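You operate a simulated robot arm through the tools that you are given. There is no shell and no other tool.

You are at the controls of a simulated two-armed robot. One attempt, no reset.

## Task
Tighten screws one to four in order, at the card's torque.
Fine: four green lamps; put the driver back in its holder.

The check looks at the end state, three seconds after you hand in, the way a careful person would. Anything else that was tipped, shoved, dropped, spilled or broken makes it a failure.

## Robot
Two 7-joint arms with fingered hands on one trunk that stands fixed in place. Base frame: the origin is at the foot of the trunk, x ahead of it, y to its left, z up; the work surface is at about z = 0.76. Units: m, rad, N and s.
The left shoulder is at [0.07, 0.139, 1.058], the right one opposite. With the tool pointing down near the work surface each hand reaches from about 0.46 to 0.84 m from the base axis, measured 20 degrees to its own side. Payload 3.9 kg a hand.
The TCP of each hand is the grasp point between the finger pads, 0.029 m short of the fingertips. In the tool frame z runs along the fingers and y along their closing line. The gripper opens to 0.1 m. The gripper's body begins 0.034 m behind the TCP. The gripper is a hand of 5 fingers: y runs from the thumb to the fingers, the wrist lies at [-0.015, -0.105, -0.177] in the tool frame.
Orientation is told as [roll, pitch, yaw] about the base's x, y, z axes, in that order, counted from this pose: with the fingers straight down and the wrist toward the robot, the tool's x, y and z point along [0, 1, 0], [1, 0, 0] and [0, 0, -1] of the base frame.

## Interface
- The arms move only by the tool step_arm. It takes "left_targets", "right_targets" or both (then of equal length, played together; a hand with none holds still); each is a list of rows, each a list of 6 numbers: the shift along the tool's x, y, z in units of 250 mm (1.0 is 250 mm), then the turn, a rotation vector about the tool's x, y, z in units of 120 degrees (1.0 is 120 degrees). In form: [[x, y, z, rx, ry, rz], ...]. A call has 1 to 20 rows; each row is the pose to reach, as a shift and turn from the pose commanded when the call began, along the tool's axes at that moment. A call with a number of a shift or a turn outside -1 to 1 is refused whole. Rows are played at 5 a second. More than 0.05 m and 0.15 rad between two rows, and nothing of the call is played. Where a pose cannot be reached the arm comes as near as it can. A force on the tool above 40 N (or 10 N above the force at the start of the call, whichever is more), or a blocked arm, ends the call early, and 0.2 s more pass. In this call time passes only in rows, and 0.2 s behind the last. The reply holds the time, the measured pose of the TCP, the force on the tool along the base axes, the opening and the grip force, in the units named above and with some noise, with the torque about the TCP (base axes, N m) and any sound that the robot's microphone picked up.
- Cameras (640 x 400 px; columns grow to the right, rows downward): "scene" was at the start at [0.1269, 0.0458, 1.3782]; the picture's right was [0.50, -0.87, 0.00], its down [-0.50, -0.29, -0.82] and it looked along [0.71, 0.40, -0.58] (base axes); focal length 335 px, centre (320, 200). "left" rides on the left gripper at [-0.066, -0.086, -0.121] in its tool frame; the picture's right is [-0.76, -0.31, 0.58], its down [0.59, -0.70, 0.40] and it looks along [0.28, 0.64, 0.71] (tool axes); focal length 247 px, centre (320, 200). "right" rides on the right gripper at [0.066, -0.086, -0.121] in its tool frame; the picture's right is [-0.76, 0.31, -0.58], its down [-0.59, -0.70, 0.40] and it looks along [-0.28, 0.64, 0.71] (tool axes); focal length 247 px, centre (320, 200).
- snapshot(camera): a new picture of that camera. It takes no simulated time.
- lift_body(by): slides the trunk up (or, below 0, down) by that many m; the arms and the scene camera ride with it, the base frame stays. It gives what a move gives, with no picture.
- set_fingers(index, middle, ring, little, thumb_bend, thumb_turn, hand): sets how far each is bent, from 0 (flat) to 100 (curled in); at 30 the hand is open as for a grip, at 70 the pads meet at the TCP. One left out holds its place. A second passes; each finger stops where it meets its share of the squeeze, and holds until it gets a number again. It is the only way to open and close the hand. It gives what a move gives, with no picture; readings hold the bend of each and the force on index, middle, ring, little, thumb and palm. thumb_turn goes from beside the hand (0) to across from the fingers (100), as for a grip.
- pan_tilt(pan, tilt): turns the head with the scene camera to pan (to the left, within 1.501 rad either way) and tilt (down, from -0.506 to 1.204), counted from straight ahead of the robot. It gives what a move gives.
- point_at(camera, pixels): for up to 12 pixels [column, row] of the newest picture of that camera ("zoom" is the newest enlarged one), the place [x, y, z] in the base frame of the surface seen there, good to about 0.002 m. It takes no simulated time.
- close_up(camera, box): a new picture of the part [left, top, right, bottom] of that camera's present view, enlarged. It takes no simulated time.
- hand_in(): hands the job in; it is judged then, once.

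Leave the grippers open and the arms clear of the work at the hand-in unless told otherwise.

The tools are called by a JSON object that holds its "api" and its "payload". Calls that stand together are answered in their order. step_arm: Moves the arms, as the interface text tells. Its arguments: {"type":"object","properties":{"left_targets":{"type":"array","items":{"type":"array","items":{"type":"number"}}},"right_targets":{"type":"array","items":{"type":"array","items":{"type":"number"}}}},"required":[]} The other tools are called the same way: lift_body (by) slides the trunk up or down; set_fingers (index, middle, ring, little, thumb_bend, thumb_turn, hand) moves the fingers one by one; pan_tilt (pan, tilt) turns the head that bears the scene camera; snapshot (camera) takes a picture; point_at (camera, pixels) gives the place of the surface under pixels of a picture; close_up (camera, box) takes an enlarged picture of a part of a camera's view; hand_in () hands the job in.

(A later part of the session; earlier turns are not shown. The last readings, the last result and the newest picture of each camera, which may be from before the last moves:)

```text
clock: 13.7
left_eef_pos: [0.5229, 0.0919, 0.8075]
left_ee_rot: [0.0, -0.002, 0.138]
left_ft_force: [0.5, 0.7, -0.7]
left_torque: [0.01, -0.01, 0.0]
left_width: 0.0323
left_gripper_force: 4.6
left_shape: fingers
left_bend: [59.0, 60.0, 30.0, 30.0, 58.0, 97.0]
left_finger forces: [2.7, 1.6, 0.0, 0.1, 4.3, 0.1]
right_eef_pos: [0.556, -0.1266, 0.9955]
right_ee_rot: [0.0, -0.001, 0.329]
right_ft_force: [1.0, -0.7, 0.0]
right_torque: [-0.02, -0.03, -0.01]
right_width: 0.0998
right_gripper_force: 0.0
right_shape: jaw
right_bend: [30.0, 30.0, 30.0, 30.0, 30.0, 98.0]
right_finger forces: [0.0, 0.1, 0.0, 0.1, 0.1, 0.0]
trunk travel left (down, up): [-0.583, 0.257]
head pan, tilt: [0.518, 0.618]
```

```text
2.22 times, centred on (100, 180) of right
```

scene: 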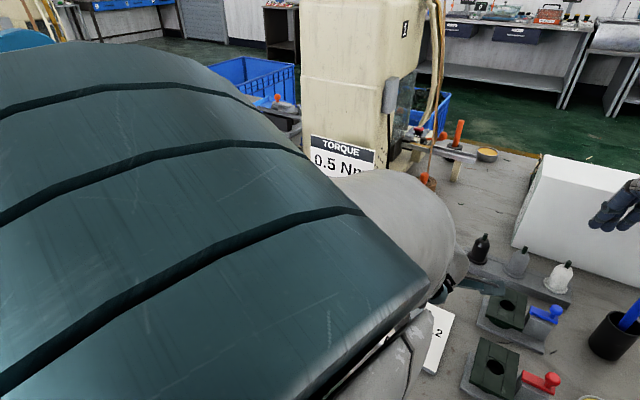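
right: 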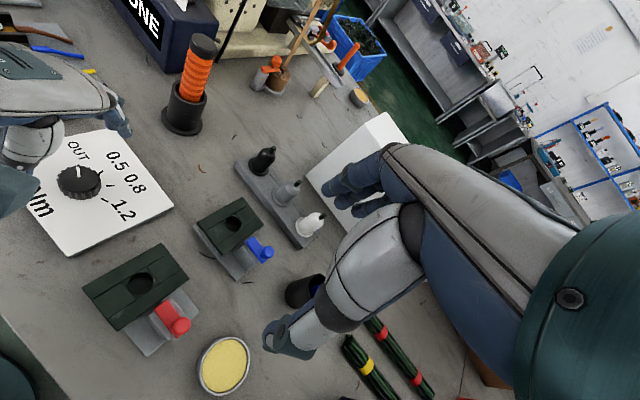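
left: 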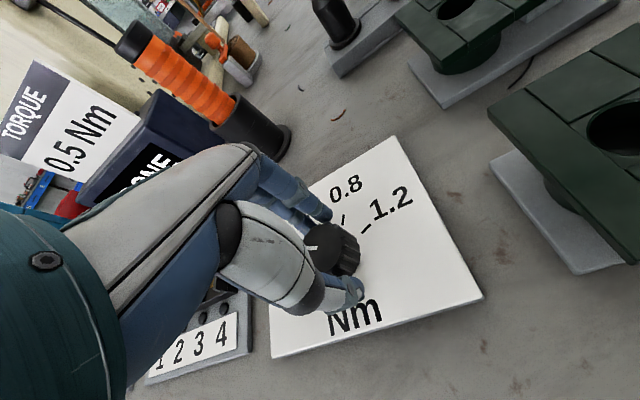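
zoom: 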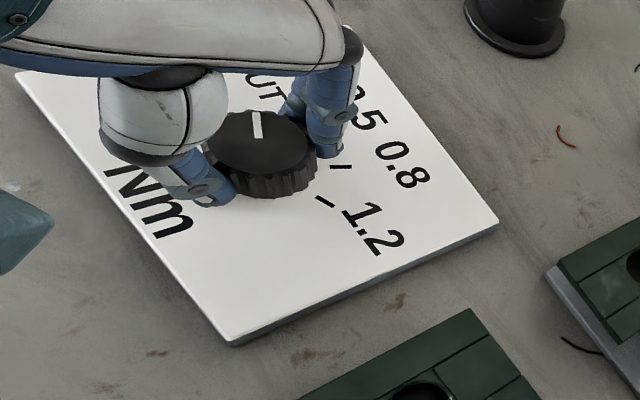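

The knob is held (4.6 N). I'll squeeze a little more, then turn 20° and look.

{"api": "set_fingers", "payload": {"hand": "left", "index": 66, "middle": 66, "thumb_bend": 66}}

{"api": "step_arm", "payload": {"left_targets": [[0, 0, 0, 0, 0, 0.055], [0, 0, 0, 0, 0, 0.11], [0, 0, 0, 0, 0, 0.167]]}}

{"api": "close_up", "payload": {"camera": "right", "box": [0, 90, 200, 270]}}

```text
clock: 14.7
left_eef_pos: [0.5217, 0.0921, 0.8066]
left_ee_rot: [0.0, -0.002, 0.138]
left_ft_force: [4.6, 1.2, 0.7]
left_torque: [0.0, -0.05, 0.0]
left_width: 0.0312
left_gripper_force: 8.5
left_shape: fingers
left_bend: [60.0, 62.0, 30.0, 30.0, 60.0, 97.0]
left_finger forces: [5.9, 4.0, 0.0, 0.0, 6.8, 0.0]
right_eef_pos: [0.5569, -0.1273, 0.9954]
right_ee_rot: [0.001, -0.001, 0.33]
right_ft_force: [0.1, -1.0, 0.2]
right_torque: [0.01, -0.01, -0.02]
right_width: 0.0997
right_gripper_force: 0.1
right_shape: jaw
right_bend: [30.0, 30.0, 30.0, 30.0, 30.0, 98.0]
right_finger forces: [0.0, 0.0, 0.0, 0.0, 0.1, 0.1]
trunk travel left (down, up): [-0.583, 0.257]
head pan, tilt: [0.518, 0.618]
```

```text
clock: 15.5
left_eef_pos: [0.5228, 0.092, 0.8074]
left_ee_rot: [-0.001, -0.003, -0.214]
left_ft_force: [4.3, -0.2, 0.7]
left_torque: [0.04, -0.07, 0.04]
left_width: 0.031
left_gripper_force: 8.8
left_shape: fingers
left_bend: [60.0, 62.0, 30.0, 30.0, 60.0, 96.0]
left_finger forces: [6.3, 3.8, 0.0, 0.1, 6.4, 0.0]
right_eef_pos: [0.5568, -0.1274, 0.9933]
right_ee_rot: [-0.002, -0.002, 0.331]
right_ft_force: [-0.5, -0.1, -0.6]
right_torque: [-0.03, -0.02, 0.02]
right_width: 0.0998
right_gripper_force: 0.0
right_shape: jaw
right_bend: [30.0, 30.0, 30.0, 30.0, 30.0, 98.0]
right_finger forces: [0.1, 0.0, 0.0, 0.0, 0.0, 0.0]
trunk travel left (down, up): [-0.583, 0.257]
head pan, tilt: [0.518, 0.618]
```

```text
2.22 times, centred on (100, 180) of right
```

zoom: 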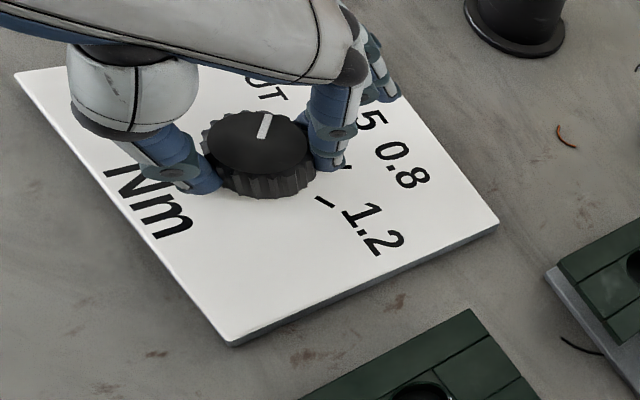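

The knob turns with the hand. I'll turn the remaining 25° and check.

{"api": "step_arm", "payload": {"left_targets": [[0, 0, 0, 0, 0, 0.06], [0, 0, 0, 0, 0, 0.12], [0, 0, 0, 0, 0, 0.18], [0, 0, 0, 0, 0, 0.208]]}}

{"api": "close_up", "payload": {"camera": "right", "box": [0, 90, 200, 270]}}

```text
clock: 16.5
left_eef_pos: [0.5223, 0.0897, 0.8085]
left_ee_rot: [0.002, 0.001, -0.65]
left_ft_force: [1.0, -2.1, -0.1]
left_torque: [-0.05, 0.0, 0.01]
left_width: 0.0312
left_gripper_force: 8.2
left_shape: fingers
left_bend: [60.0, 62.0, 30.0, 30.0, 60.0, 97.0]
left_finger forces: [6.2, 3.4, 0.0, 0.1, 7.0, 0.0]
right_eef_pos: [0.5577, -0.1279, 0.9933]
right_ee_rot: [0.0, -0.001, 0.331]
right_ft_force: [0.1, -0.2, -0.2]
right_torque: [-0.01, 0.02, 0.04]
right_width: 0.0999
right_gripper_force: 0.0
right_shape: jaw
right_bend: [30.0, 30.0, 30.0, 30.0, 30.0, 98.0]
right_finger forces: [0.0, 0.0, 0.0, 0.0, 0.0, 0.0]
trunk travel left (down, up): [-0.583, 0.257]
head pan, tilt: [0.518, 0.618]
```

```text
2.22 times, centred on (100, 180) of right
```

zoom: 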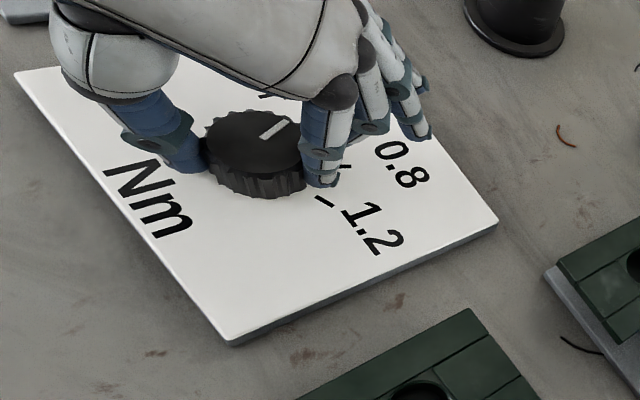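

The pointer moved clockwise toward 0.5. I'll measure its direction in a finer zoom.

{"api": "close_up", "payload": {"camera": "right", "box": [56, 110, 136, 160]}}

```text
8.00 times, centred on (96, 135) of right
```

zoom: 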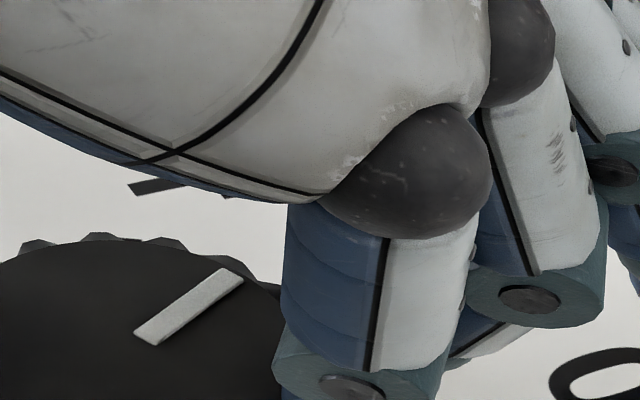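

{"api": "point_at", "payload": {"camera": "zoom", "pixels": [[235, 275], [145, 338], [190, 306], [165, 322]]}}

```text
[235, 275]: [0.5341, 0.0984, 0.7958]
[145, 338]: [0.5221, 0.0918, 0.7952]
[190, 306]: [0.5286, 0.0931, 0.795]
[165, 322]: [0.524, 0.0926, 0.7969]
```

It points at about 20-29°, near the 0.5 tick. I'll open the fingers and read it unobstructed.

{"api": "set_fingers", "payload": {"hand": "left", "index": 30, "middle": 30, "thumb_bend": 30}}

{"api": "lift_body", "payload": {"by": 0.1}}

{"api": "snapshot", "payload": {"camera": "left"}}

{"api": "close_up", "payload": {"camera": "right", "box": [0, 90, 200, 270]}}

```text
clock: 17.5
left_eef_pos: [0.5221, 0.0917, 0.8077]
left_ee_rot: [0.001, 0.001, -0.65]
left_ft_force: [0.4, -1.0, -0.6]
left_torque: [-0.01, 0.0, -0.02]
left_width: 0.0985
left_gripper_force: 0.0
left_shape: fingers
left_bend: [30.0, 30.0, 30.0, 30.0, 30.0, 97.0]
left_finger forces: [0.1, 0.0, 0.1, 0.0, 0.0, 0.0]
right_eef_pos: [0.5569, -0.1281, 0.9946]
right_ee_rot: [0.0, -0.002, 0.329]
right_ft_force: [-0.5, -0.5, -0.8]
right_torque: [0.04, 0.02, -0.02]
right_width: 0.0996
right_gripper_force: 0.1
right_shape: jaw
right_bend: [30.0, 30.0, 30.0, 30.0, 30.0, 98.0]
right_finger forces: [0.0, 0.0, 0.0, 0.0, 0.0, 0.1]
trunk travel left (down, up): [-0.583, 0.257]
head pan, tilt: [0.518, 0.618]
```

```text
clock: 18.8
left_eef_pos: [0.5223, 0.0928, 0.9073]
left_ee_rot: [0.001, -0.001, -0.649]
left_ft_force: [-0.4, 0.2, 0.4]
left_torque: [0.01, -0.04, -0.05]
left_width: 0.0987
left_gripper_force: 0.1
left_shape: fingers
left_bend: [30.0, 30.0, 30.0, 30.0, 30.0, 97.0]
left_finger forces: [0.0, 0.1, 0.1, 0.0, 0.0, 0.0]
right_eef_pos: [0.5576, -0.1265, 1.0949]
right_ee_rot: [-0.001, -0.001, 0.331]
right_ft_force: [0.6, -0.2, 0.9]
right_torque: [0.0, 0.0, 0.0]
right_width: 0.0998
right_gripper_force: 0.1
right_shape: jaw
right_bend: [30.0, 30.0, 30.0, 30.0, 30.0, 98.0]
right_finger forces: [0.1, 0.0, 0.0, 0.1, 0.0, 0.0]
trunk travel left (down, up): [-0.683, 0.157]
head pan, tilt: [0.518, 0.618]
```

```text
taken
```

left: 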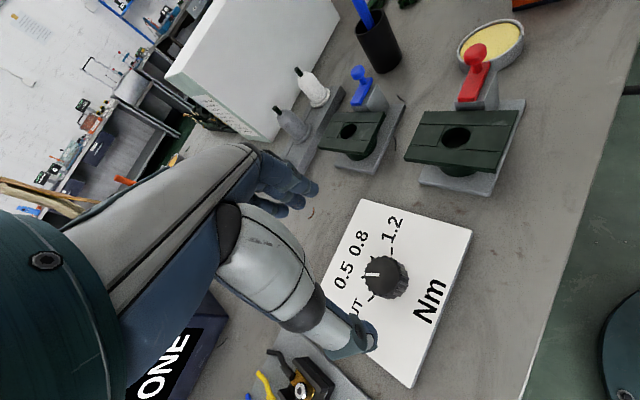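

```text
2.22 times, centred on (100, 180) of right
```

zoom: 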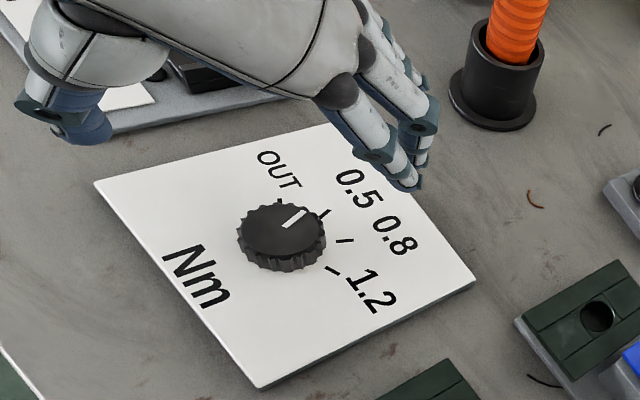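

{"api": "close_up", "payload": {"camera": "right", "box": [60, 140, 124, 180]}}

{"api": "close_up", "payload": {"camera": "left", "box": [336, 240, 432, 300]}}

```text
10.00 times, centred on (92, 160) of right
```

zoom: 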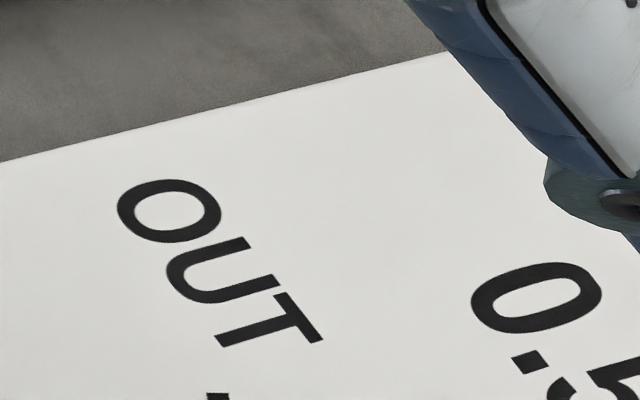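

```text
6.67 times, centred on (384, 270) of left
```

zoom: 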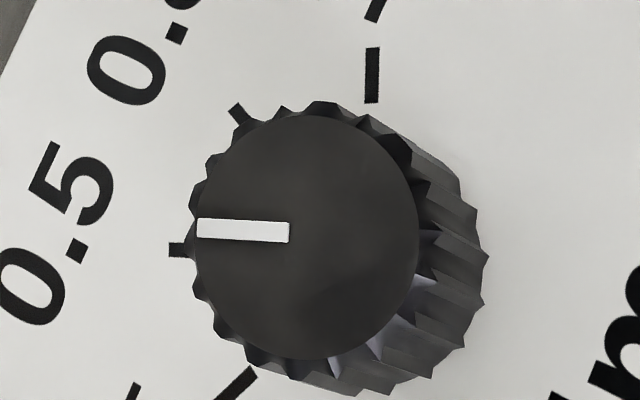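

The pointer now faces the 0.5 tick at (175,250) in the zoom. I'll check the angle.

{"api": "point_at", "payload": {"camera": "zoom", "pixels": [[200, 230], [286, 233], [307, 237], [195, 240], [417, 236], [172, 250], [240, 112], [372, 60], [235, 385]]}}

{"api": "close_up", "payload": {"camera": "right", "box": [64, 164, 144, 214]}}

```text
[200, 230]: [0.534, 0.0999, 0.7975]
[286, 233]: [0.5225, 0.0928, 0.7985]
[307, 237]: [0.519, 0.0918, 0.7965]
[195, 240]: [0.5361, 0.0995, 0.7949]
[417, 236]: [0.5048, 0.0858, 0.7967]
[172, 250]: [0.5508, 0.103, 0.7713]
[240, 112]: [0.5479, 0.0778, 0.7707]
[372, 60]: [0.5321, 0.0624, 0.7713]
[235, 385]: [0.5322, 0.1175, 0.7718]
```

```text
8.00 times, centred on (104, 189) of right
```

zoom: 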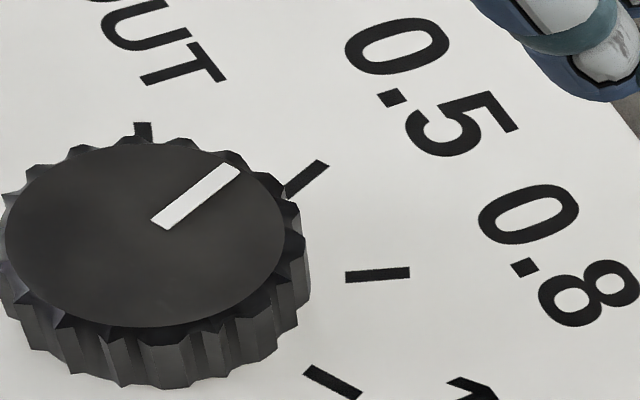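

The 0.5 setting lines up with its tick within a couple of degrees. Next is the driver. I'll raise the left hand by 0.12 m and turn back to yaw≈0.2, then look.

{"api": "step_arm", "payload": {"left_targets": [[0, 0, -0.12, 0, 0, 0], [0, 0, -0.24, 0, 0, -0.058], [0, 0, -0.36, 0, 0, -0.116], [0, 0, -0.48, 0, 0, -0.174], [0, 0, -0.48, 0, 0, -0.232], [0, 0, -0.48, 0, 0, -0.29], [0, 0, -0.48, 0, 0, -0.348], [0, 0, -0.48, 0, 0, -0.406]]}}

{"api": "snapshot", "payload": {"camera": "left"}}

{"api": "snapshot", "payload": {"camera": "right"}}

{"api": "snapshot", "payload": {"camera": "scene"}}

```text
clock: 20.6
left_eef_pos: [0.522, 0.0893, 1.0272]
left_ee_rot: [0.001, -0.003, 0.203]
left_ft_force: [0.0, -0.6, 0.2]
left_torque: [0.0, -0.03, 0.02]
left_width: 0.0987
left_gripper_force: 0.0
left_shape: fingers
left_bend: [30.0, 30.0, 30.0, 30.0, 30.0, 98.0]
left_finger forces: [0.0, 0.0, 0.1, 0.0, 0.0, 0.1]
right_eef_pos: [0.5567, -0.1278, 1.0948]
right_ee_rot: [0.002, -0.001, 0.33]
right_ft_force: [-0.1, -0.5, -0.4]
right_torque: [-0.02, 0.0, 0.01]
right_width: 0.0996
right_gripper_force: 0.1
right_shape: jaw
right_bend: [30.0, 30.0, 30.0, 30.0, 30.0, 98.0]
right_finger forces: [0.1, 0.0, 0.0, 0.0, 0.0, 0.1]
trunk travel left (down, up): [-0.683, 0.157]
head pan, tilt: [0.518, 0.618]
```

```text
taken
```

left: 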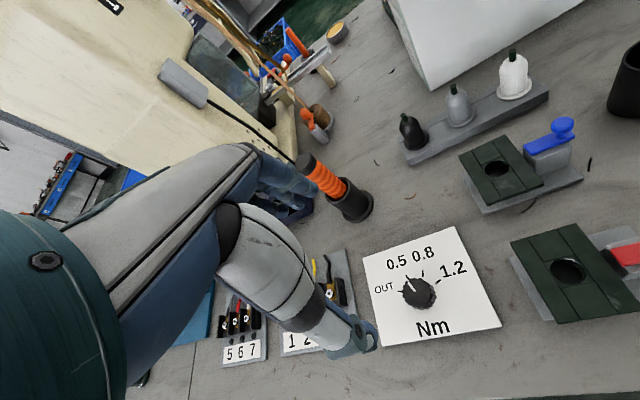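

```text
taken
```

right: 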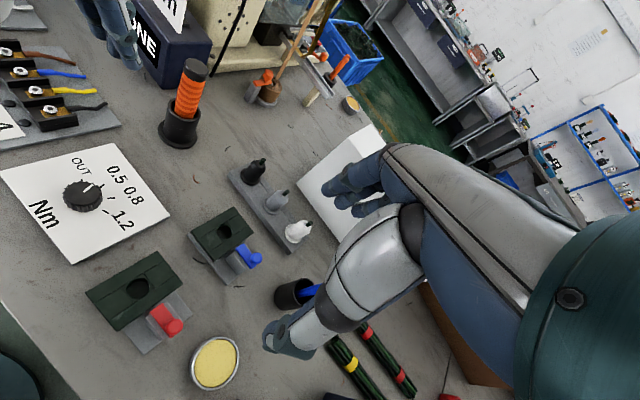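

```text
taken
```

scene: 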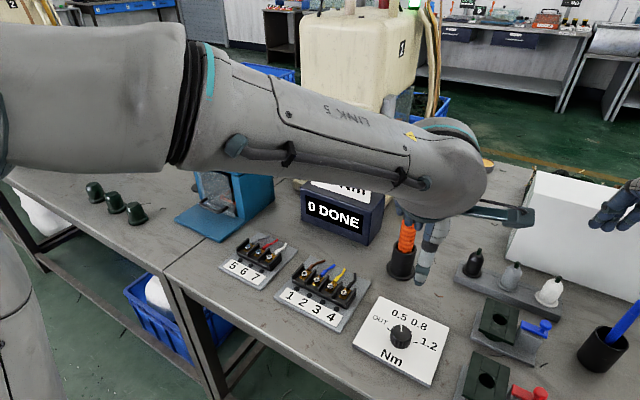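

I'll measure the driver cap from the right camera in this view.

{"api": "close_up", "payload": {"camera": "right", "box": [130, 40, 242, 160]}}

```text
3.33 times, centred on (186, 100) of right
```

zoom: 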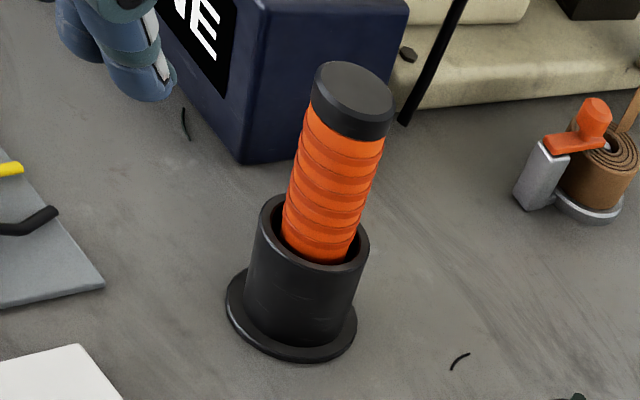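

{"api": "point_at", "payload": {"camera": "zoom", "pixels": [[353, 88], [318, 78], [391, 100], [352, 63], [355, 113], [320, 255], [262, 215], [366, 245], [305, 285], [290, 340], [256, 10], [243, 155]]}}

```text
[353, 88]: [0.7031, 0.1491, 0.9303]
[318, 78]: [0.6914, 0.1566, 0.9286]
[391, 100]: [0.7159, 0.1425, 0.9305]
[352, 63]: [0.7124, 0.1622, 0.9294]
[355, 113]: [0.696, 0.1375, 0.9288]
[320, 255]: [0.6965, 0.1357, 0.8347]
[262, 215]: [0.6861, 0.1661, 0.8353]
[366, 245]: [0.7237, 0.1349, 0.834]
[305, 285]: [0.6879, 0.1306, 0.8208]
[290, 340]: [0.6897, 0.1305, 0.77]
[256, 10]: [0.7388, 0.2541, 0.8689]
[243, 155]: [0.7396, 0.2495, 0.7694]
```

The driver axis is at about (0.7045, 0.1505), top z≈0.930, and the display box corner at (0.739, 0.252) leaves about 3 cm for the fingers. I'll move above the driver at z≈1.03 with yaw turned to -0.2.

{"api": "step_arm", "payload": {"left_targets": [[0.018, 0.153, -0.002, 0, 0, 0.038], [0.037, 0.306, -0.004, 0, 0, 0.077], [0.055, 0.458, -0.007, 0, 0, 0.115], [0.074, 0.611, -0.009, 0, 0, 0.154], [0.092, 0.764, -0.012, 0, 0, 0.192]]}}

{"api": "snapshot", "payload": {"camera": "left"}}

{"api": "close_up", "payload": {"camera": "right", "box": [90, 0, 290, 160]}}

{"api": "snapshot", "payload": {"camera": "scene"}}

```text
clock: 21.8
left_eef_pos: [0.7057, 0.1535, 1.0303]
left_ee_rot: [-0.004, 0.0, -0.2]
left_ft_force: [0.4, 0.7, 0.2]
left_torque: [0.02, -0.01, 0.01]
left_width: 0.0985
left_gripper_force: 0.1
left_shape: fingers
left_bend: [30.0, 30.0, 30.0, 30.0, 30.0, 98.0]
left_finger forces: [0.0, 0.0, 0.1, 0.0, 0.0, 0.1]
right_eef_pos: [0.5585, -0.1259, 1.0952]
right_ee_rot: [0.0, 0.0, 0.33]
right_ft_force: [0.3, -0.1, 0.7]
right_torque: [-0.01, 0.01, 0.01]
right_width: 0.0999
right_gripper_force: 0.2
right_shape: jaw
right_bend: [30.0, 30.0, 30.0, 30.0, 30.0, 98.0]
right_finger forces: [0.0, 0.0, 0.0, 0.1, 0.1, 0.1]
trunk travel left (down, up): [-0.683, 0.157]
head pan, tilt: [0.518, 0.618]
```

```text
taken
```

left: 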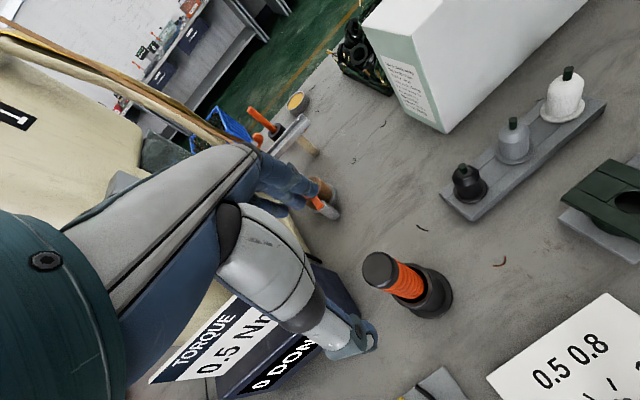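

```text
2.50 times, centred on (190, 80) of right
```

zoom: 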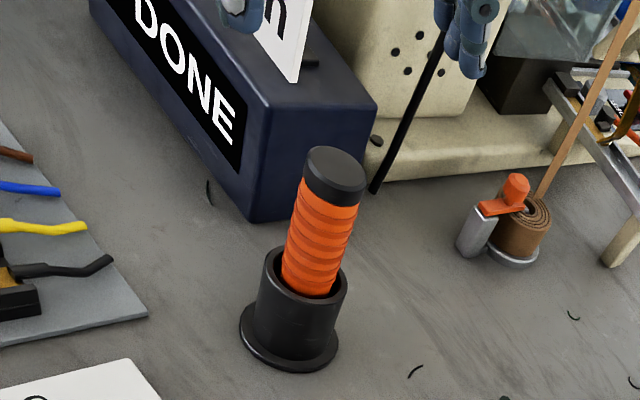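

```text
taken
```

scene: 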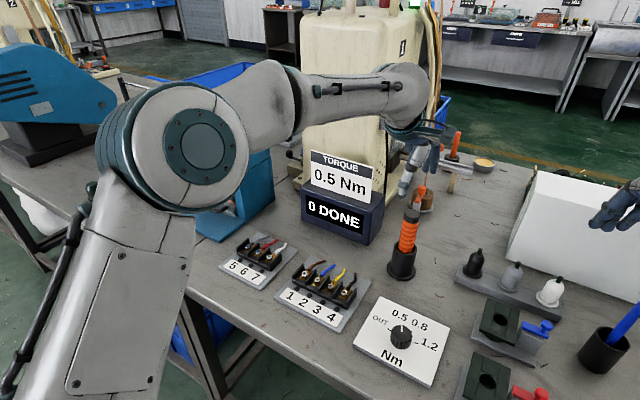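

I'll measure the cap from the left camera too, as well as the card top.

{"api": "close_up", "payload": {"camera": "left", "box": [340, 235, 468, 325]}}

{"api": "point_at", "payload": {"camera": "scene", "pixels": [[370, 173], [370, 198], [380, 205], [317, 155], [425, 150], [418, 155], [403, 190]]}}

```text
4.44 times, centred on (404, 280) of left
```

zoom: 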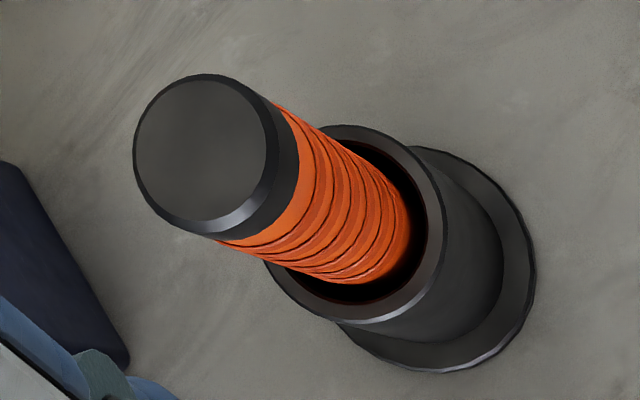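

```text
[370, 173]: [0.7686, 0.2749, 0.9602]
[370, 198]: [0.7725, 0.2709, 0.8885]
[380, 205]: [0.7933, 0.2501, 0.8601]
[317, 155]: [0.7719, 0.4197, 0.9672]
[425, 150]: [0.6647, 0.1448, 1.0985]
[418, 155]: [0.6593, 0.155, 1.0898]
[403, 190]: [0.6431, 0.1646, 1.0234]
```

{"api": "point_at", "payload": {"camera": "zoom", "pixels": [[206, 150], [136, 150], [265, 150], [206, 78], [206, 215], [350, 230], [420, 210]]}}

```text
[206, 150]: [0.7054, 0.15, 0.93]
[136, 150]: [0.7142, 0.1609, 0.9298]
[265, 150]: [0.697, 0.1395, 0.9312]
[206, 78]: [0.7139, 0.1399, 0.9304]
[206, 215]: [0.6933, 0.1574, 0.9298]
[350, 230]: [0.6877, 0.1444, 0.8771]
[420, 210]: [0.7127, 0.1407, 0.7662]
```

The cap centre is at (0.705, 0.150). I'll correct about 4 mm sideways and descend 0.07 m, then look.

{"api": "step_arm", "payload": {"left_targets": [[-0.009, 0, 0.09, 0, 0, 0], [-0.018, 0.001, 0.18, 0, 0, 0], [-0.018, 0.001, 0.28, 0, 0, 0]]}}

{"api": "snapshot", "payload": {"camera": "left"}}

{"api": "close_up", "payload": {"camera": "right", "box": [90, 0, 290, 160]}}

{"api": "close_up", "payload": {"camera": "scene", "box": [340, 120, 480, 290]}}

```text
clock: 22.6
left_eef_pos: [0.7046, 0.1497, 0.9608]
left_ee_rot: [0.0, -0.001, -0.198]
left_ft_force: [0.6, -0.2, -0.7]
left_torque: [0.01, 0.02, 0.02]
left_width: 0.0986
left_gripper_force: 0.0
left_shape: fingers
left_bend: [30.0, 30.0, 30.0, 30.0, 30.0, 98.0]
left_finger forces: [0.0, 0.0, 0.1, 0.0, 0.0, 0.0]
right_eef_pos: [0.556, -0.1264, 1.0965]
right_ee_rot: [0.0, -0.003, 0.33]
right_ft_force: [-0.1, -0.1, 0.1]
right_torque: [-0.01, 0.01, -0.02]
right_width: 0.0997
right_gripper_force: 0.1
right_shape: jaw
right_bend: [30.0, 30.0, 30.0, 30.0, 30.0, 98.0]
right_finger forces: [0.1, 0.1, 0.0, 0.0, 0.0, 0.1]
trunk travel left (down, up): [-0.683, 0.157]
head pan, tilt: [0.518, 0.618]
```

```text
taken
```

left: 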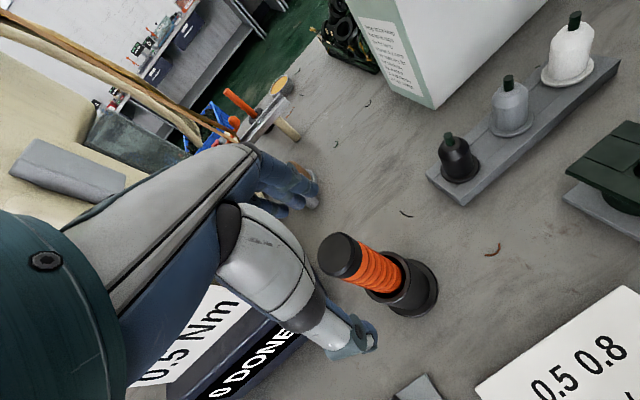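

```text
2.50 times, centred on (190, 80) of right
```

zoom: 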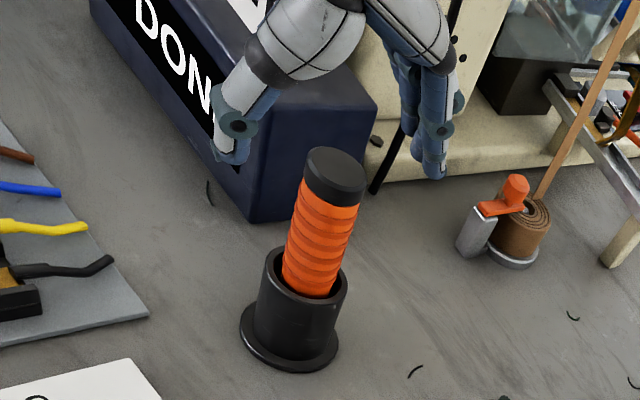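

```text
2.35 times, centred on (410, 205) of scene
```

zoom: 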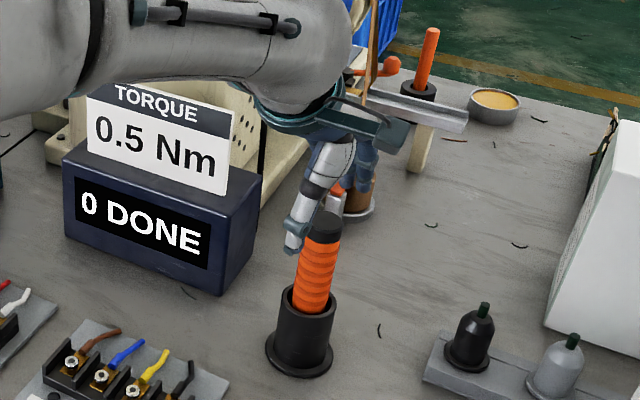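

The hand straddles the driver cleanly. I'll descend the remaining 0.055 m to TCP z≈0.905.

{"api": "step_arm", "payload": {"left_targets": [[0, 0, 0.08, 0, 0, 0], [0, 0, 0.16, 0, 0, 0], [0, 0, 0.222, 0, 0, 0]]}}

{"api": "snapshot", "payload": {"camera": "left"}}

{"api": "close_up", "payload": {"camera": "right", "box": [90, 0, 290, 160]}}

{"api": "close_up", "payload": {"camera": "scene", "box": [340, 120, 480, 290]}}

```text
clock: 23.4
left_eef_pos: [0.7048, 0.1482, 0.9036]
left_ee_rot: [-0.001, -0.002, -0.202]
left_ft_force: [0.1, -0.8, -0.1]
left_torque: [0.01, 0.02, 0.02]
left_width: 0.0985
left_gripper_force: 0.1
left_shape: fingers
left_bend: [30.0, 30.0, 30.0, 30.0, 30.0, 98.0]
left_finger forces: [0.1, 0.0, 0.1, 0.1, 0.0, 0.0]
right_eef_pos: [0.5576, -0.1268, 1.0958]
right_ee_rot: [-0.001, -0.003, 0.331]
right_ft_force: [0.9, -0.5, 0.2]
right_torque: [-0.02, 0.01, -0.02]
right_width: 0.0999
right_gripper_force: 0.2
right_shape: jaw
right_bend: [30.0, 30.0, 30.0, 30.0, 30.0, 98.0]
right_finger forces: [0.0, 0.0, 0.1, 0.1, 0.1, 0.0]
trunk travel left (down, up): [-0.683, 0.157]
head pan, tilt: [0.518, 0.618]
```

```text
taken
```

left: 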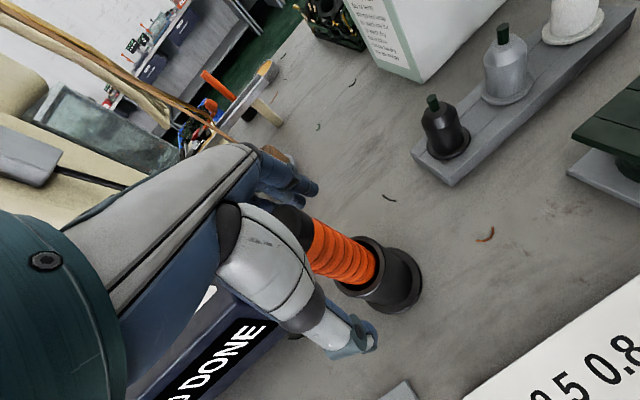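

```text
2.50 times, centred on (190, 80) of right
```

zoom: 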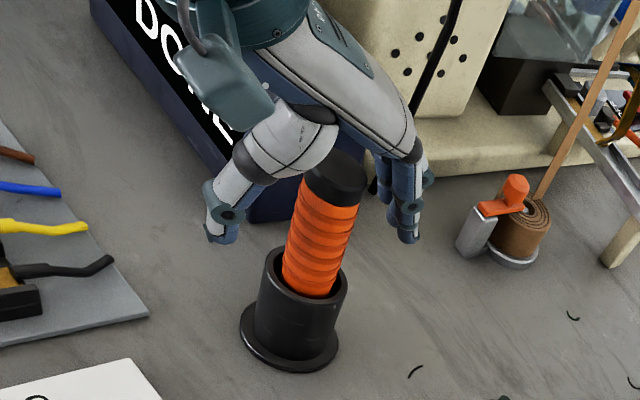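

```text
2.35 times, centred on (410, 205) of scene
```

zoom: 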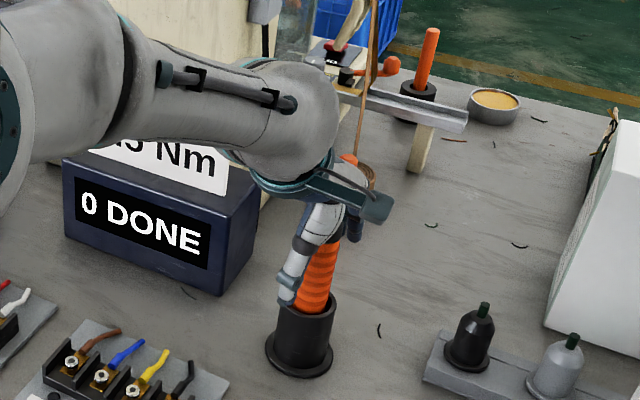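

The driver is between thumb and fingers with the palm about 7 mm above the cap. I'll close all fingers gently to 58.

{"api": "set_fingers", "payload": {"hand": "left", "index": 58, "middle": 58, "ring": 58, "little": 58, "thumb_bend": 58}}

{"api": "close_up", "payload": {"camera": "right", "box": [90, 0, 290, 160]}}

{"api": "close_up", "payload": {"camera": "left", "box": [220, 140, 440, 360]}}

```text
clock: 24.4
left_eef_pos: [0.7035, 0.148, 0.903]
left_ee_rot: [0.0, -0.002, -0.2]
left_ft_force: [-0.4, 0.5, -0.9]
left_torque: [0.01, -0.02, 0.02]
left_width: 0.0334
left_gripper_force: 0.1
left_shape: fingers
left_bend: [57.0, 57.0, 57.0, 57.0, 57.0, 98.0]
left_finger forces: [0.0, 0.0, 0.1, 0.0, 0.0, 0.0]
right_eef_pos: [0.5571, -0.127, 1.0956]
right_ee_rot: [0.001, -0.001, 0.33]
right_ft_force: [-0.1, 0.3, -0.3]
right_torque: [0.01, 0.01, -0.01]
right_width: 0.0998
right_gripper_force: 0.1
right_shape: jaw
right_bend: [30.0, 30.0, 30.0, 30.0, 30.0, 98.0]
right_finger forces: [0.0, 0.1, 0.1, 0.0, 0.1, 0.1]
trunk travel left (down, up): [-0.683, 0.157]
head pan, tilt: [0.518, 0.618]
```

```text
2.50 times, centred on (190, 80) of right
```

zoom: 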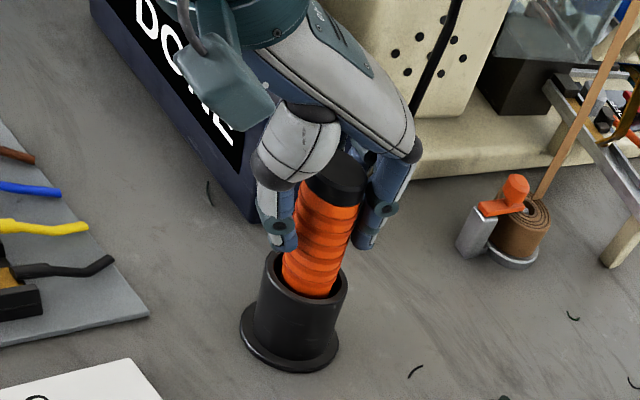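

```text
1.82 times, centred on (330, 250) of left
```

zoom: 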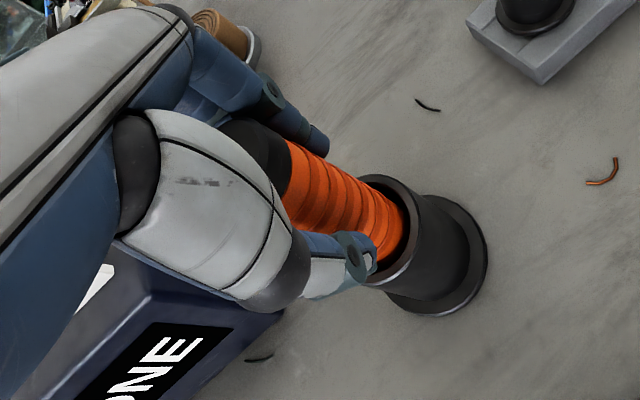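

Nearly touching and centred. I'll close to grip.

{"api": "set_fingers", "payload": {"hand": "left", "index": 68, "middle": 68, "ring": 60, "little": 60, "thumb_bend": 68}}

{"api": "close_up", "payload": {"camera": "right", "box": [90, 0, 290, 160]}}

```text
clock: 25.4
left_eef_pos: [0.7029, 0.1487, 0.903]
left_ee_rot: [0.001, -0.002, -0.199]
left_ft_force: [0.3, 0.5, 0.3]
left_torque: [0.02, 0.03, -0.01]
left_width: 0.0241
left_gripper_force: 7.0
left_shape: fingers
left_bend: [64.0, 64.0, 60.0, 60.0, 62.0, 97.0]
left_finger forces: [3.7, 3.6, 0.0, 0.1, 7.1, 0.0]
right_eef_pos: [0.5551, -0.1266, 1.0949]
right_ee_rot: [0.001, 0.0, 0.33]
right_ft_force: [-0.1, -0.4, -0.6]
right_torque: [-0.01, 0.01, -0.02]
right_width: 0.1
right_gripper_force: 0.1
right_shape: jaw
right_bend: [30.0, 30.0, 30.0, 30.0, 30.0, 98.0]
right_finger forces: [0.0, 0.1, 0.1, 0.1, 0.0, 0.0]
trunk travel left (down, up): [-0.683, 0.157]
head pan, tilt: [0.518, 0.618]
```

```text
2.50 times, centred on (190, 80) of right
```

zoom: 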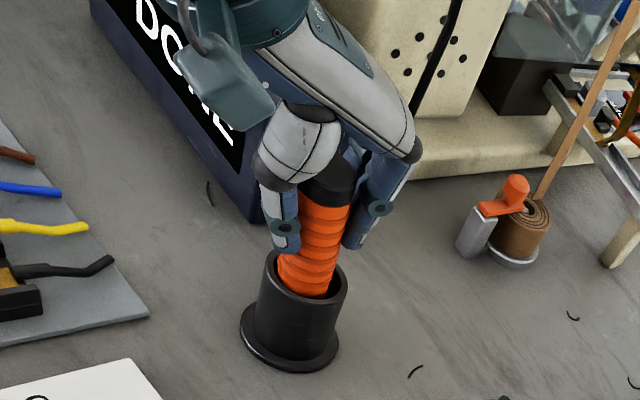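

The driver is held evenly. I'll squeeze harder for torque.

{"api": "set_fingers", "payload": {"hand": "left", "index": 85, "middle": 85, "thumb_bend": 85}}

{"api": "close_up", "payload": {"camera": "right", "box": [90, 0, 290, 160]}}

{"api": "close_up", "payload": {"camera": "left", "box": [220, 140, 440, 360]}}

```text
clock: 26.4
left_eef_pos: [0.7037, 0.1487, 0.9036]
left_ee_rot: [0.001, -0.001, -0.201]
left_ft_force: [-0.3, 0.2, 0.1]
left_torque: [0.11, -0.02, 0.0]
left_width: 0.0213
left_gripper_force: 21.1
left_shape: fingers
left_bend: [58.0, 64.0, 60.0, 60.0, 61.0, 92.0]
left_finger forces: [9.1, 12.4, 0.1, 0.1, 20.7, 0.0]
right_eef_pos: [0.5568, -0.1275, 1.0937]
right_ee_rot: [-0.001, -0.001, 0.33]
right_ft_force: [1.2, 0.2, -0.5]
right_torque: [-0.02, 0.0, 0.01]
right_width: 0.0998
right_gripper_force: 0.0
right_shape: jaw
right_bend: [30.0, 30.0, 30.0, 30.0, 30.0, 98.0]
right_finger forces: [0.1, 0.0, 0.0, 0.0, 0.0, 0.0]
trunk travel left (down, up): [-0.683, 0.157]
head pan, tilt: [0.518, 0.618]
```

```text
2.50 times, centred on (190, 80) of right
```

zoom: 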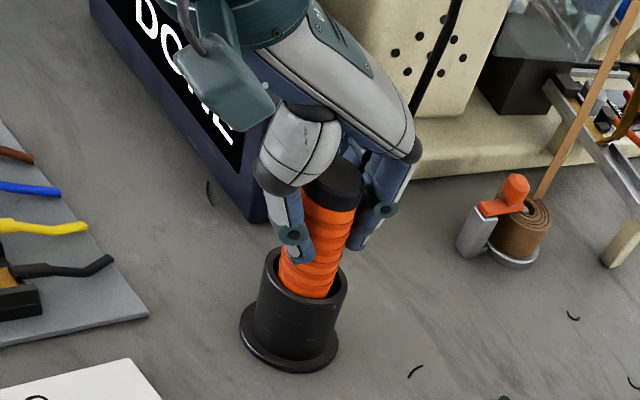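

```text
1.82 times, centred on (330, 250) of left
```

zoom: 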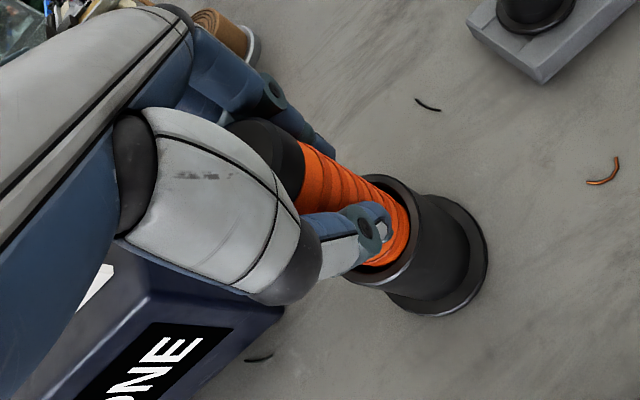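

At high squeeze the thumb slid toward one side (thumb turn 92), meaning the handle sits too far to +x in the hand. I'll loosen, look, and re-centre.

{"api": "set_fingers", "payload": {"hand": "left", "index": 50, "middle": 50, "ring": 50, "little": 50, "thumb_bend": 50, "thumb_turn": 98}}

{"api": "close_up", "payload": {"camera": "right", "box": [130, 40, 250, 130]}}

{"api": "close_up", "payload": {"camera": "left", "box": [250, 180, 410, 320]}}

```text
clock: 27.4
left_eef_pos: [0.7026, 0.1484, 0.904]
left_ee_rot: [0.001, -0.001, -0.201]
left_ft_force: [-0.3, -0.5, 0.5]
left_torque: [0.01, 0.02, 0.02]
left_width: 0.0497
left_gripper_force: 0.1
left_shape: fingers
left_bend: [50.0, 50.0, 50.0, 50.0, 50.0, 98.0]
left_finger forces: [0.0, 0.1, 0.2, 0.0, 0.1, 0.1]
right_eef_pos: [0.5566, -0.1261, 1.0945]
right_ee_rot: [0.001, -0.003, 0.329]
right_ft_force: [-0.1, 0.0, -0.3]
right_torque: [0.0, -0.03, -0.01]
right_width: 0.0999
right_gripper_force: 0.0
right_shape: jaw
right_bend: [30.0, 30.0, 30.0, 30.0, 30.0, 98.0]
right_finger forces: [0.0, 0.0, 0.0, 0.0, 0.0, 0.1]
trunk travel left (down, up): [-0.683, 0.157]
head pan, tilt: [0.518, 0.618]
```

```text
4.44 times, centred on (190, 85) of right
```

zoom: 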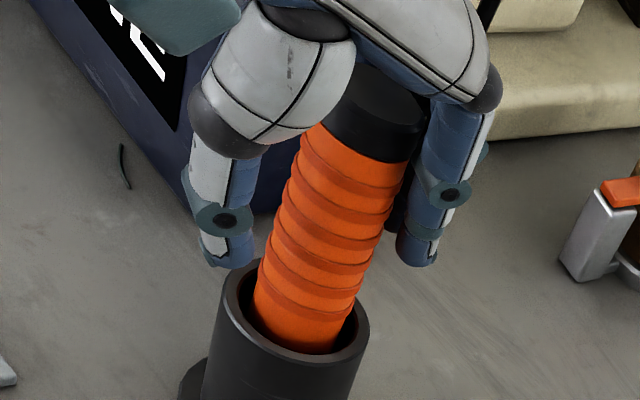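

```text
2.86 times, centred on (330, 250) of left
```

zoom: 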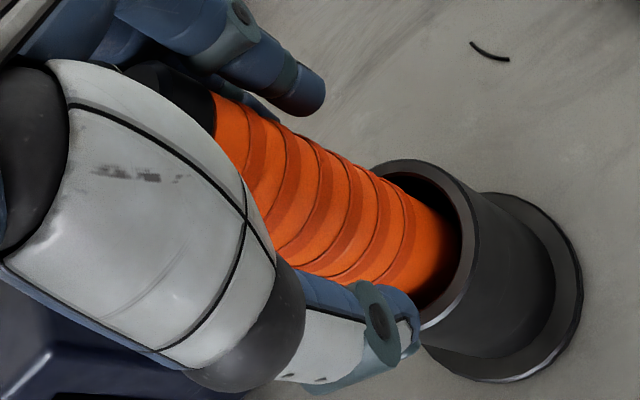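

{"api": "point_at", "payload": {"camera": "zoom", "pixels": [[360, 307], [388, 340], [400, 345], [350, 345], [300, 85]]}}

{"api": "close_up", "payload": {"camera": "right", "box": [130, 40, 250, 130]}}

{"api": "point_at", "payload": {"camera": "zoom", "pixels": [[225, 218], [237, 250], [210, 235], [450, 195], [425, 240], [408, 255], [325, 200], [290, 200], [375, 240], [375, 110], [330, 110], [420, 125]]}}

```text
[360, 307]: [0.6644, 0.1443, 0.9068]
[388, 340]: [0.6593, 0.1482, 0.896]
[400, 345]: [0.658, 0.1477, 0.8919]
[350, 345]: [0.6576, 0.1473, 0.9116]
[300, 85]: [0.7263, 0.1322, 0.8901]
```

```text
4.44 times, centred on (190, 85) of right
```

zoom: 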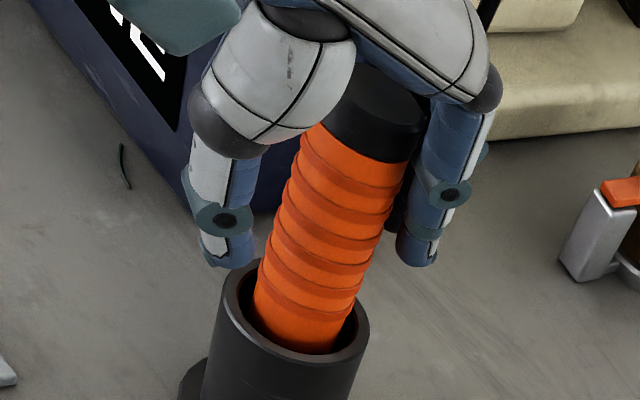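

```text
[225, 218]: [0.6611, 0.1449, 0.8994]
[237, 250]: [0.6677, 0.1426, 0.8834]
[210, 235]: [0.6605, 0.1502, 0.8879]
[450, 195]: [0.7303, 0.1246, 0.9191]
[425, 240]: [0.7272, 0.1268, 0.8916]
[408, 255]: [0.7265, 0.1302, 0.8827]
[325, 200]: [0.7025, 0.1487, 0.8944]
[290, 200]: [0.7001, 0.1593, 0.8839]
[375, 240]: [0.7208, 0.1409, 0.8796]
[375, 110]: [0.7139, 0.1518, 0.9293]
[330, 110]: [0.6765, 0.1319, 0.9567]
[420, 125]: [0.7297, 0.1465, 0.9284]
```

The driver was pushed to lean a little in its holder. I'll open fully and re-measure it.

{"api": "set_fingers", "payload": {"hand": "left", "index": 30, "middle": 30, "ring": 30, "little": 30, "thumb_bend": 30}}

{"api": "step_arm", "payload": {"left_targets": [[0, 0, -0.11, 0, 0, 0], [0, 0, -0.22, 0, 0, 0], [0, 0, -0.33, 0, 0, 0], [0, 0, -0.42, 0, 0, 0]]}}

{"api": "close_up", "payload": {"camera": "right", "box": [130, 40, 250, 130]}}

{"api": "close_up", "payload": {"camera": "left", "box": [310, 235, 438, 325]}}

```text
clock: 28.4
left_eef_pos: [0.704, 0.1484, 0.9029]
left_ee_rot: [0.001, -0.001, -0.2]
left_ft_force: [0.1, 0.6, 0.1]
left_torque: [-0.04, 0.01, -0.02]
left_width: 0.0985
left_gripper_force: 0.1
left_shape: fingers
left_bend: [30.0, 30.0, 30.0, 30.0, 30.0, 96.0]
left_finger forces: [0.1, 0.0, 0.0, 0.0, 0.0, 0.0]
right_eef_pos: [0.5559, -0.1274, 1.0956]
right_ee_rot: [0.0, -0.002, 0.329]
right_ft_force: [0.1, 0.0, 0.7]
right_torque: [0.02, 0.01, -0.01]
right_width: 0.1002
right_gripper_force: 0.0
right_shape: jaw
right_bend: [30.0, 30.0, 30.0, 30.0, 30.0, 98.0]
right_finger forces: [0.0, 0.0, 0.0, 0.0, 0.0, 0.1]
trunk travel left (down, up): [-0.683, 0.157]
head pan, tilt: [0.518, 0.618]
```

```text
clock: 29.4
left_eef_pos: [0.7032, 0.1497, 1.0105]
left_ee_rot: [0.001, -0.001, -0.202]
left_ft_force: [0.5, 0.3, 1.4]
left_torque: [-0.05, 0.01, 0.0]
left_width: 0.0988
left_gripper_force: 0.1
left_shape: fingers
left_bend: [30.0, 30.0, 30.0, 30.0, 30.0, 96.0]
left_finger forces: [0.1, 0.1, 0.0, 0.1, 0.1, 0.0]
right_eef_pos: [0.5558, -0.1269, 1.0959]
right_ee_rot: [0.0, -0.002, 0.329]
right_ft_force: [-0.5, 0.2, 0.3]
right_torque: [-0.01, -0.02, -0.02]
right_width: 0.0998
right_gripper_force: 0.1
right_shape: jaw
right_bend: [30.0, 30.0, 30.0, 30.0, 30.0, 98.0]
right_finger forces: [0.0, 0.0, 0.0, 0.0, 0.0, 0.1]
trunk travel left (down, up): [-0.683, 0.157]
head pan, tilt: [0.518, 0.618]
```

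```text
4.44 times, centred on (190, 85) of right
```

zoom: 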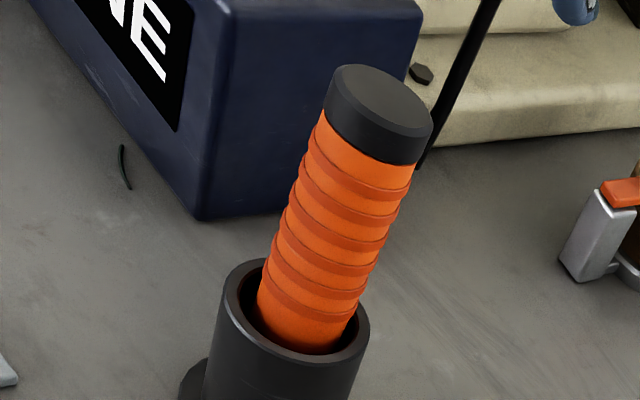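

```text
4.44 times, centred on (374, 280) of left
```

zoom: 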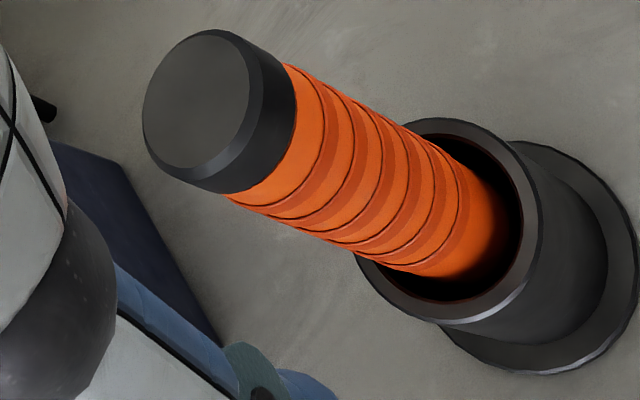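

{"api": "point_at", "payload": {"camera": "zoom", "pixels": [[200, 98], [145, 100], [250, 95], [215, 35], [195, 165], [410, 125], [530, 240], [450, 320], [320, 90], [270, 200]]}}

{"api": "close_up", "payload": {"camera": "right", "box": [130, 40, 250, 130]}}

{"api": "point_at", "payload": {"camera": "zoom", "pixels": [[380, 100], [332, 85], [430, 118], [385, 68], [370, 132], [355, 230], [320, 300]]}}

```text
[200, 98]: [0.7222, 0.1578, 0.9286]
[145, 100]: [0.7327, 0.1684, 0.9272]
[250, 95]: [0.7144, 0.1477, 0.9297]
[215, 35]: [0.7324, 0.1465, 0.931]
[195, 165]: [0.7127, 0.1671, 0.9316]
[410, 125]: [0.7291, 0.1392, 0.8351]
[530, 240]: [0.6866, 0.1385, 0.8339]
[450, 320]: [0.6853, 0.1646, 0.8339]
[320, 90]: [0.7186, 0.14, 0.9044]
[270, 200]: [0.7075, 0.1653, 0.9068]
```

```text
4.44 times, centred on (190, 85) of right
```

zoom: 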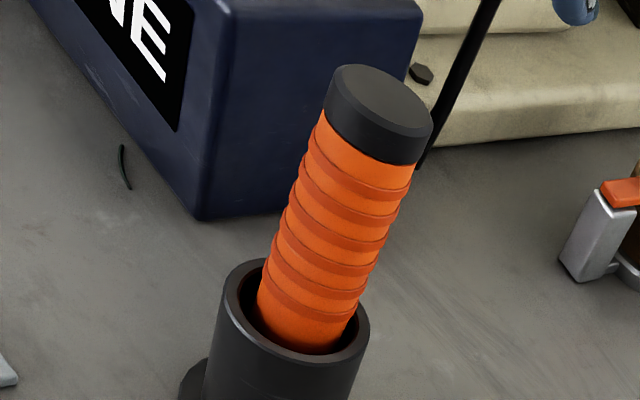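

```text
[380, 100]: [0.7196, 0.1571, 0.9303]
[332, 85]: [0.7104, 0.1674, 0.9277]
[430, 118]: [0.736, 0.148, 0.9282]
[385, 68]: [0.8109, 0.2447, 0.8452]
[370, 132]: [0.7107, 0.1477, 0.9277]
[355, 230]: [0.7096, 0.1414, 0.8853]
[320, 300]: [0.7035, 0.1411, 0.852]
```

The driver leans a few degrees toward +x in its holder (cap now at about (0.722, 0.157)). I'll measure its axis along its centreline so I can align the hand to it.

{"api": "point_at", "payload": {"camera": "zoom", "pixels": [[368, 138], [358, 165], [349, 195], [337, 230], [325, 265], [313, 300], [301, 335], [378, 100], [262, 262], [365, 325], [300, 350], [235, 300]]}}

{"api": "close_up", "payload": {"camera": "scene", "box": [370, 180, 450, 290]}}

```text
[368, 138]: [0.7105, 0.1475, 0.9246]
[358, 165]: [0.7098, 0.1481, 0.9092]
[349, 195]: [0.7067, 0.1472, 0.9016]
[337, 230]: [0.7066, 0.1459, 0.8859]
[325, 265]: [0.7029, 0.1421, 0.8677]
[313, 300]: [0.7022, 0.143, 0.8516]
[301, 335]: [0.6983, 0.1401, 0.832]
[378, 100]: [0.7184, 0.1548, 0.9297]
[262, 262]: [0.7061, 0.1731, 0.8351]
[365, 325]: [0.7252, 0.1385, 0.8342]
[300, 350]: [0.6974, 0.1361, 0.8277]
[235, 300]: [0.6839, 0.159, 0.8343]
```

```text
3.64 times, centred on (410, 235) of scene
```

zoom: 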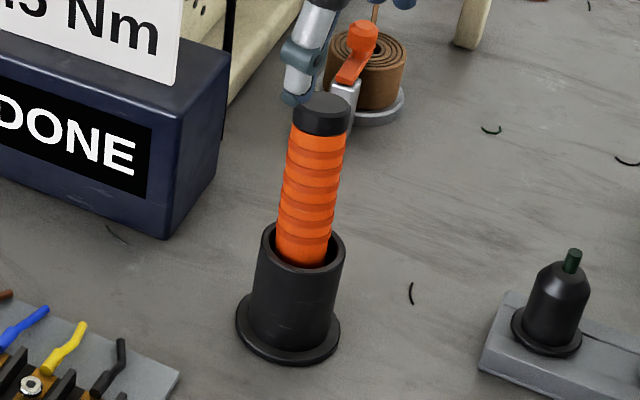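

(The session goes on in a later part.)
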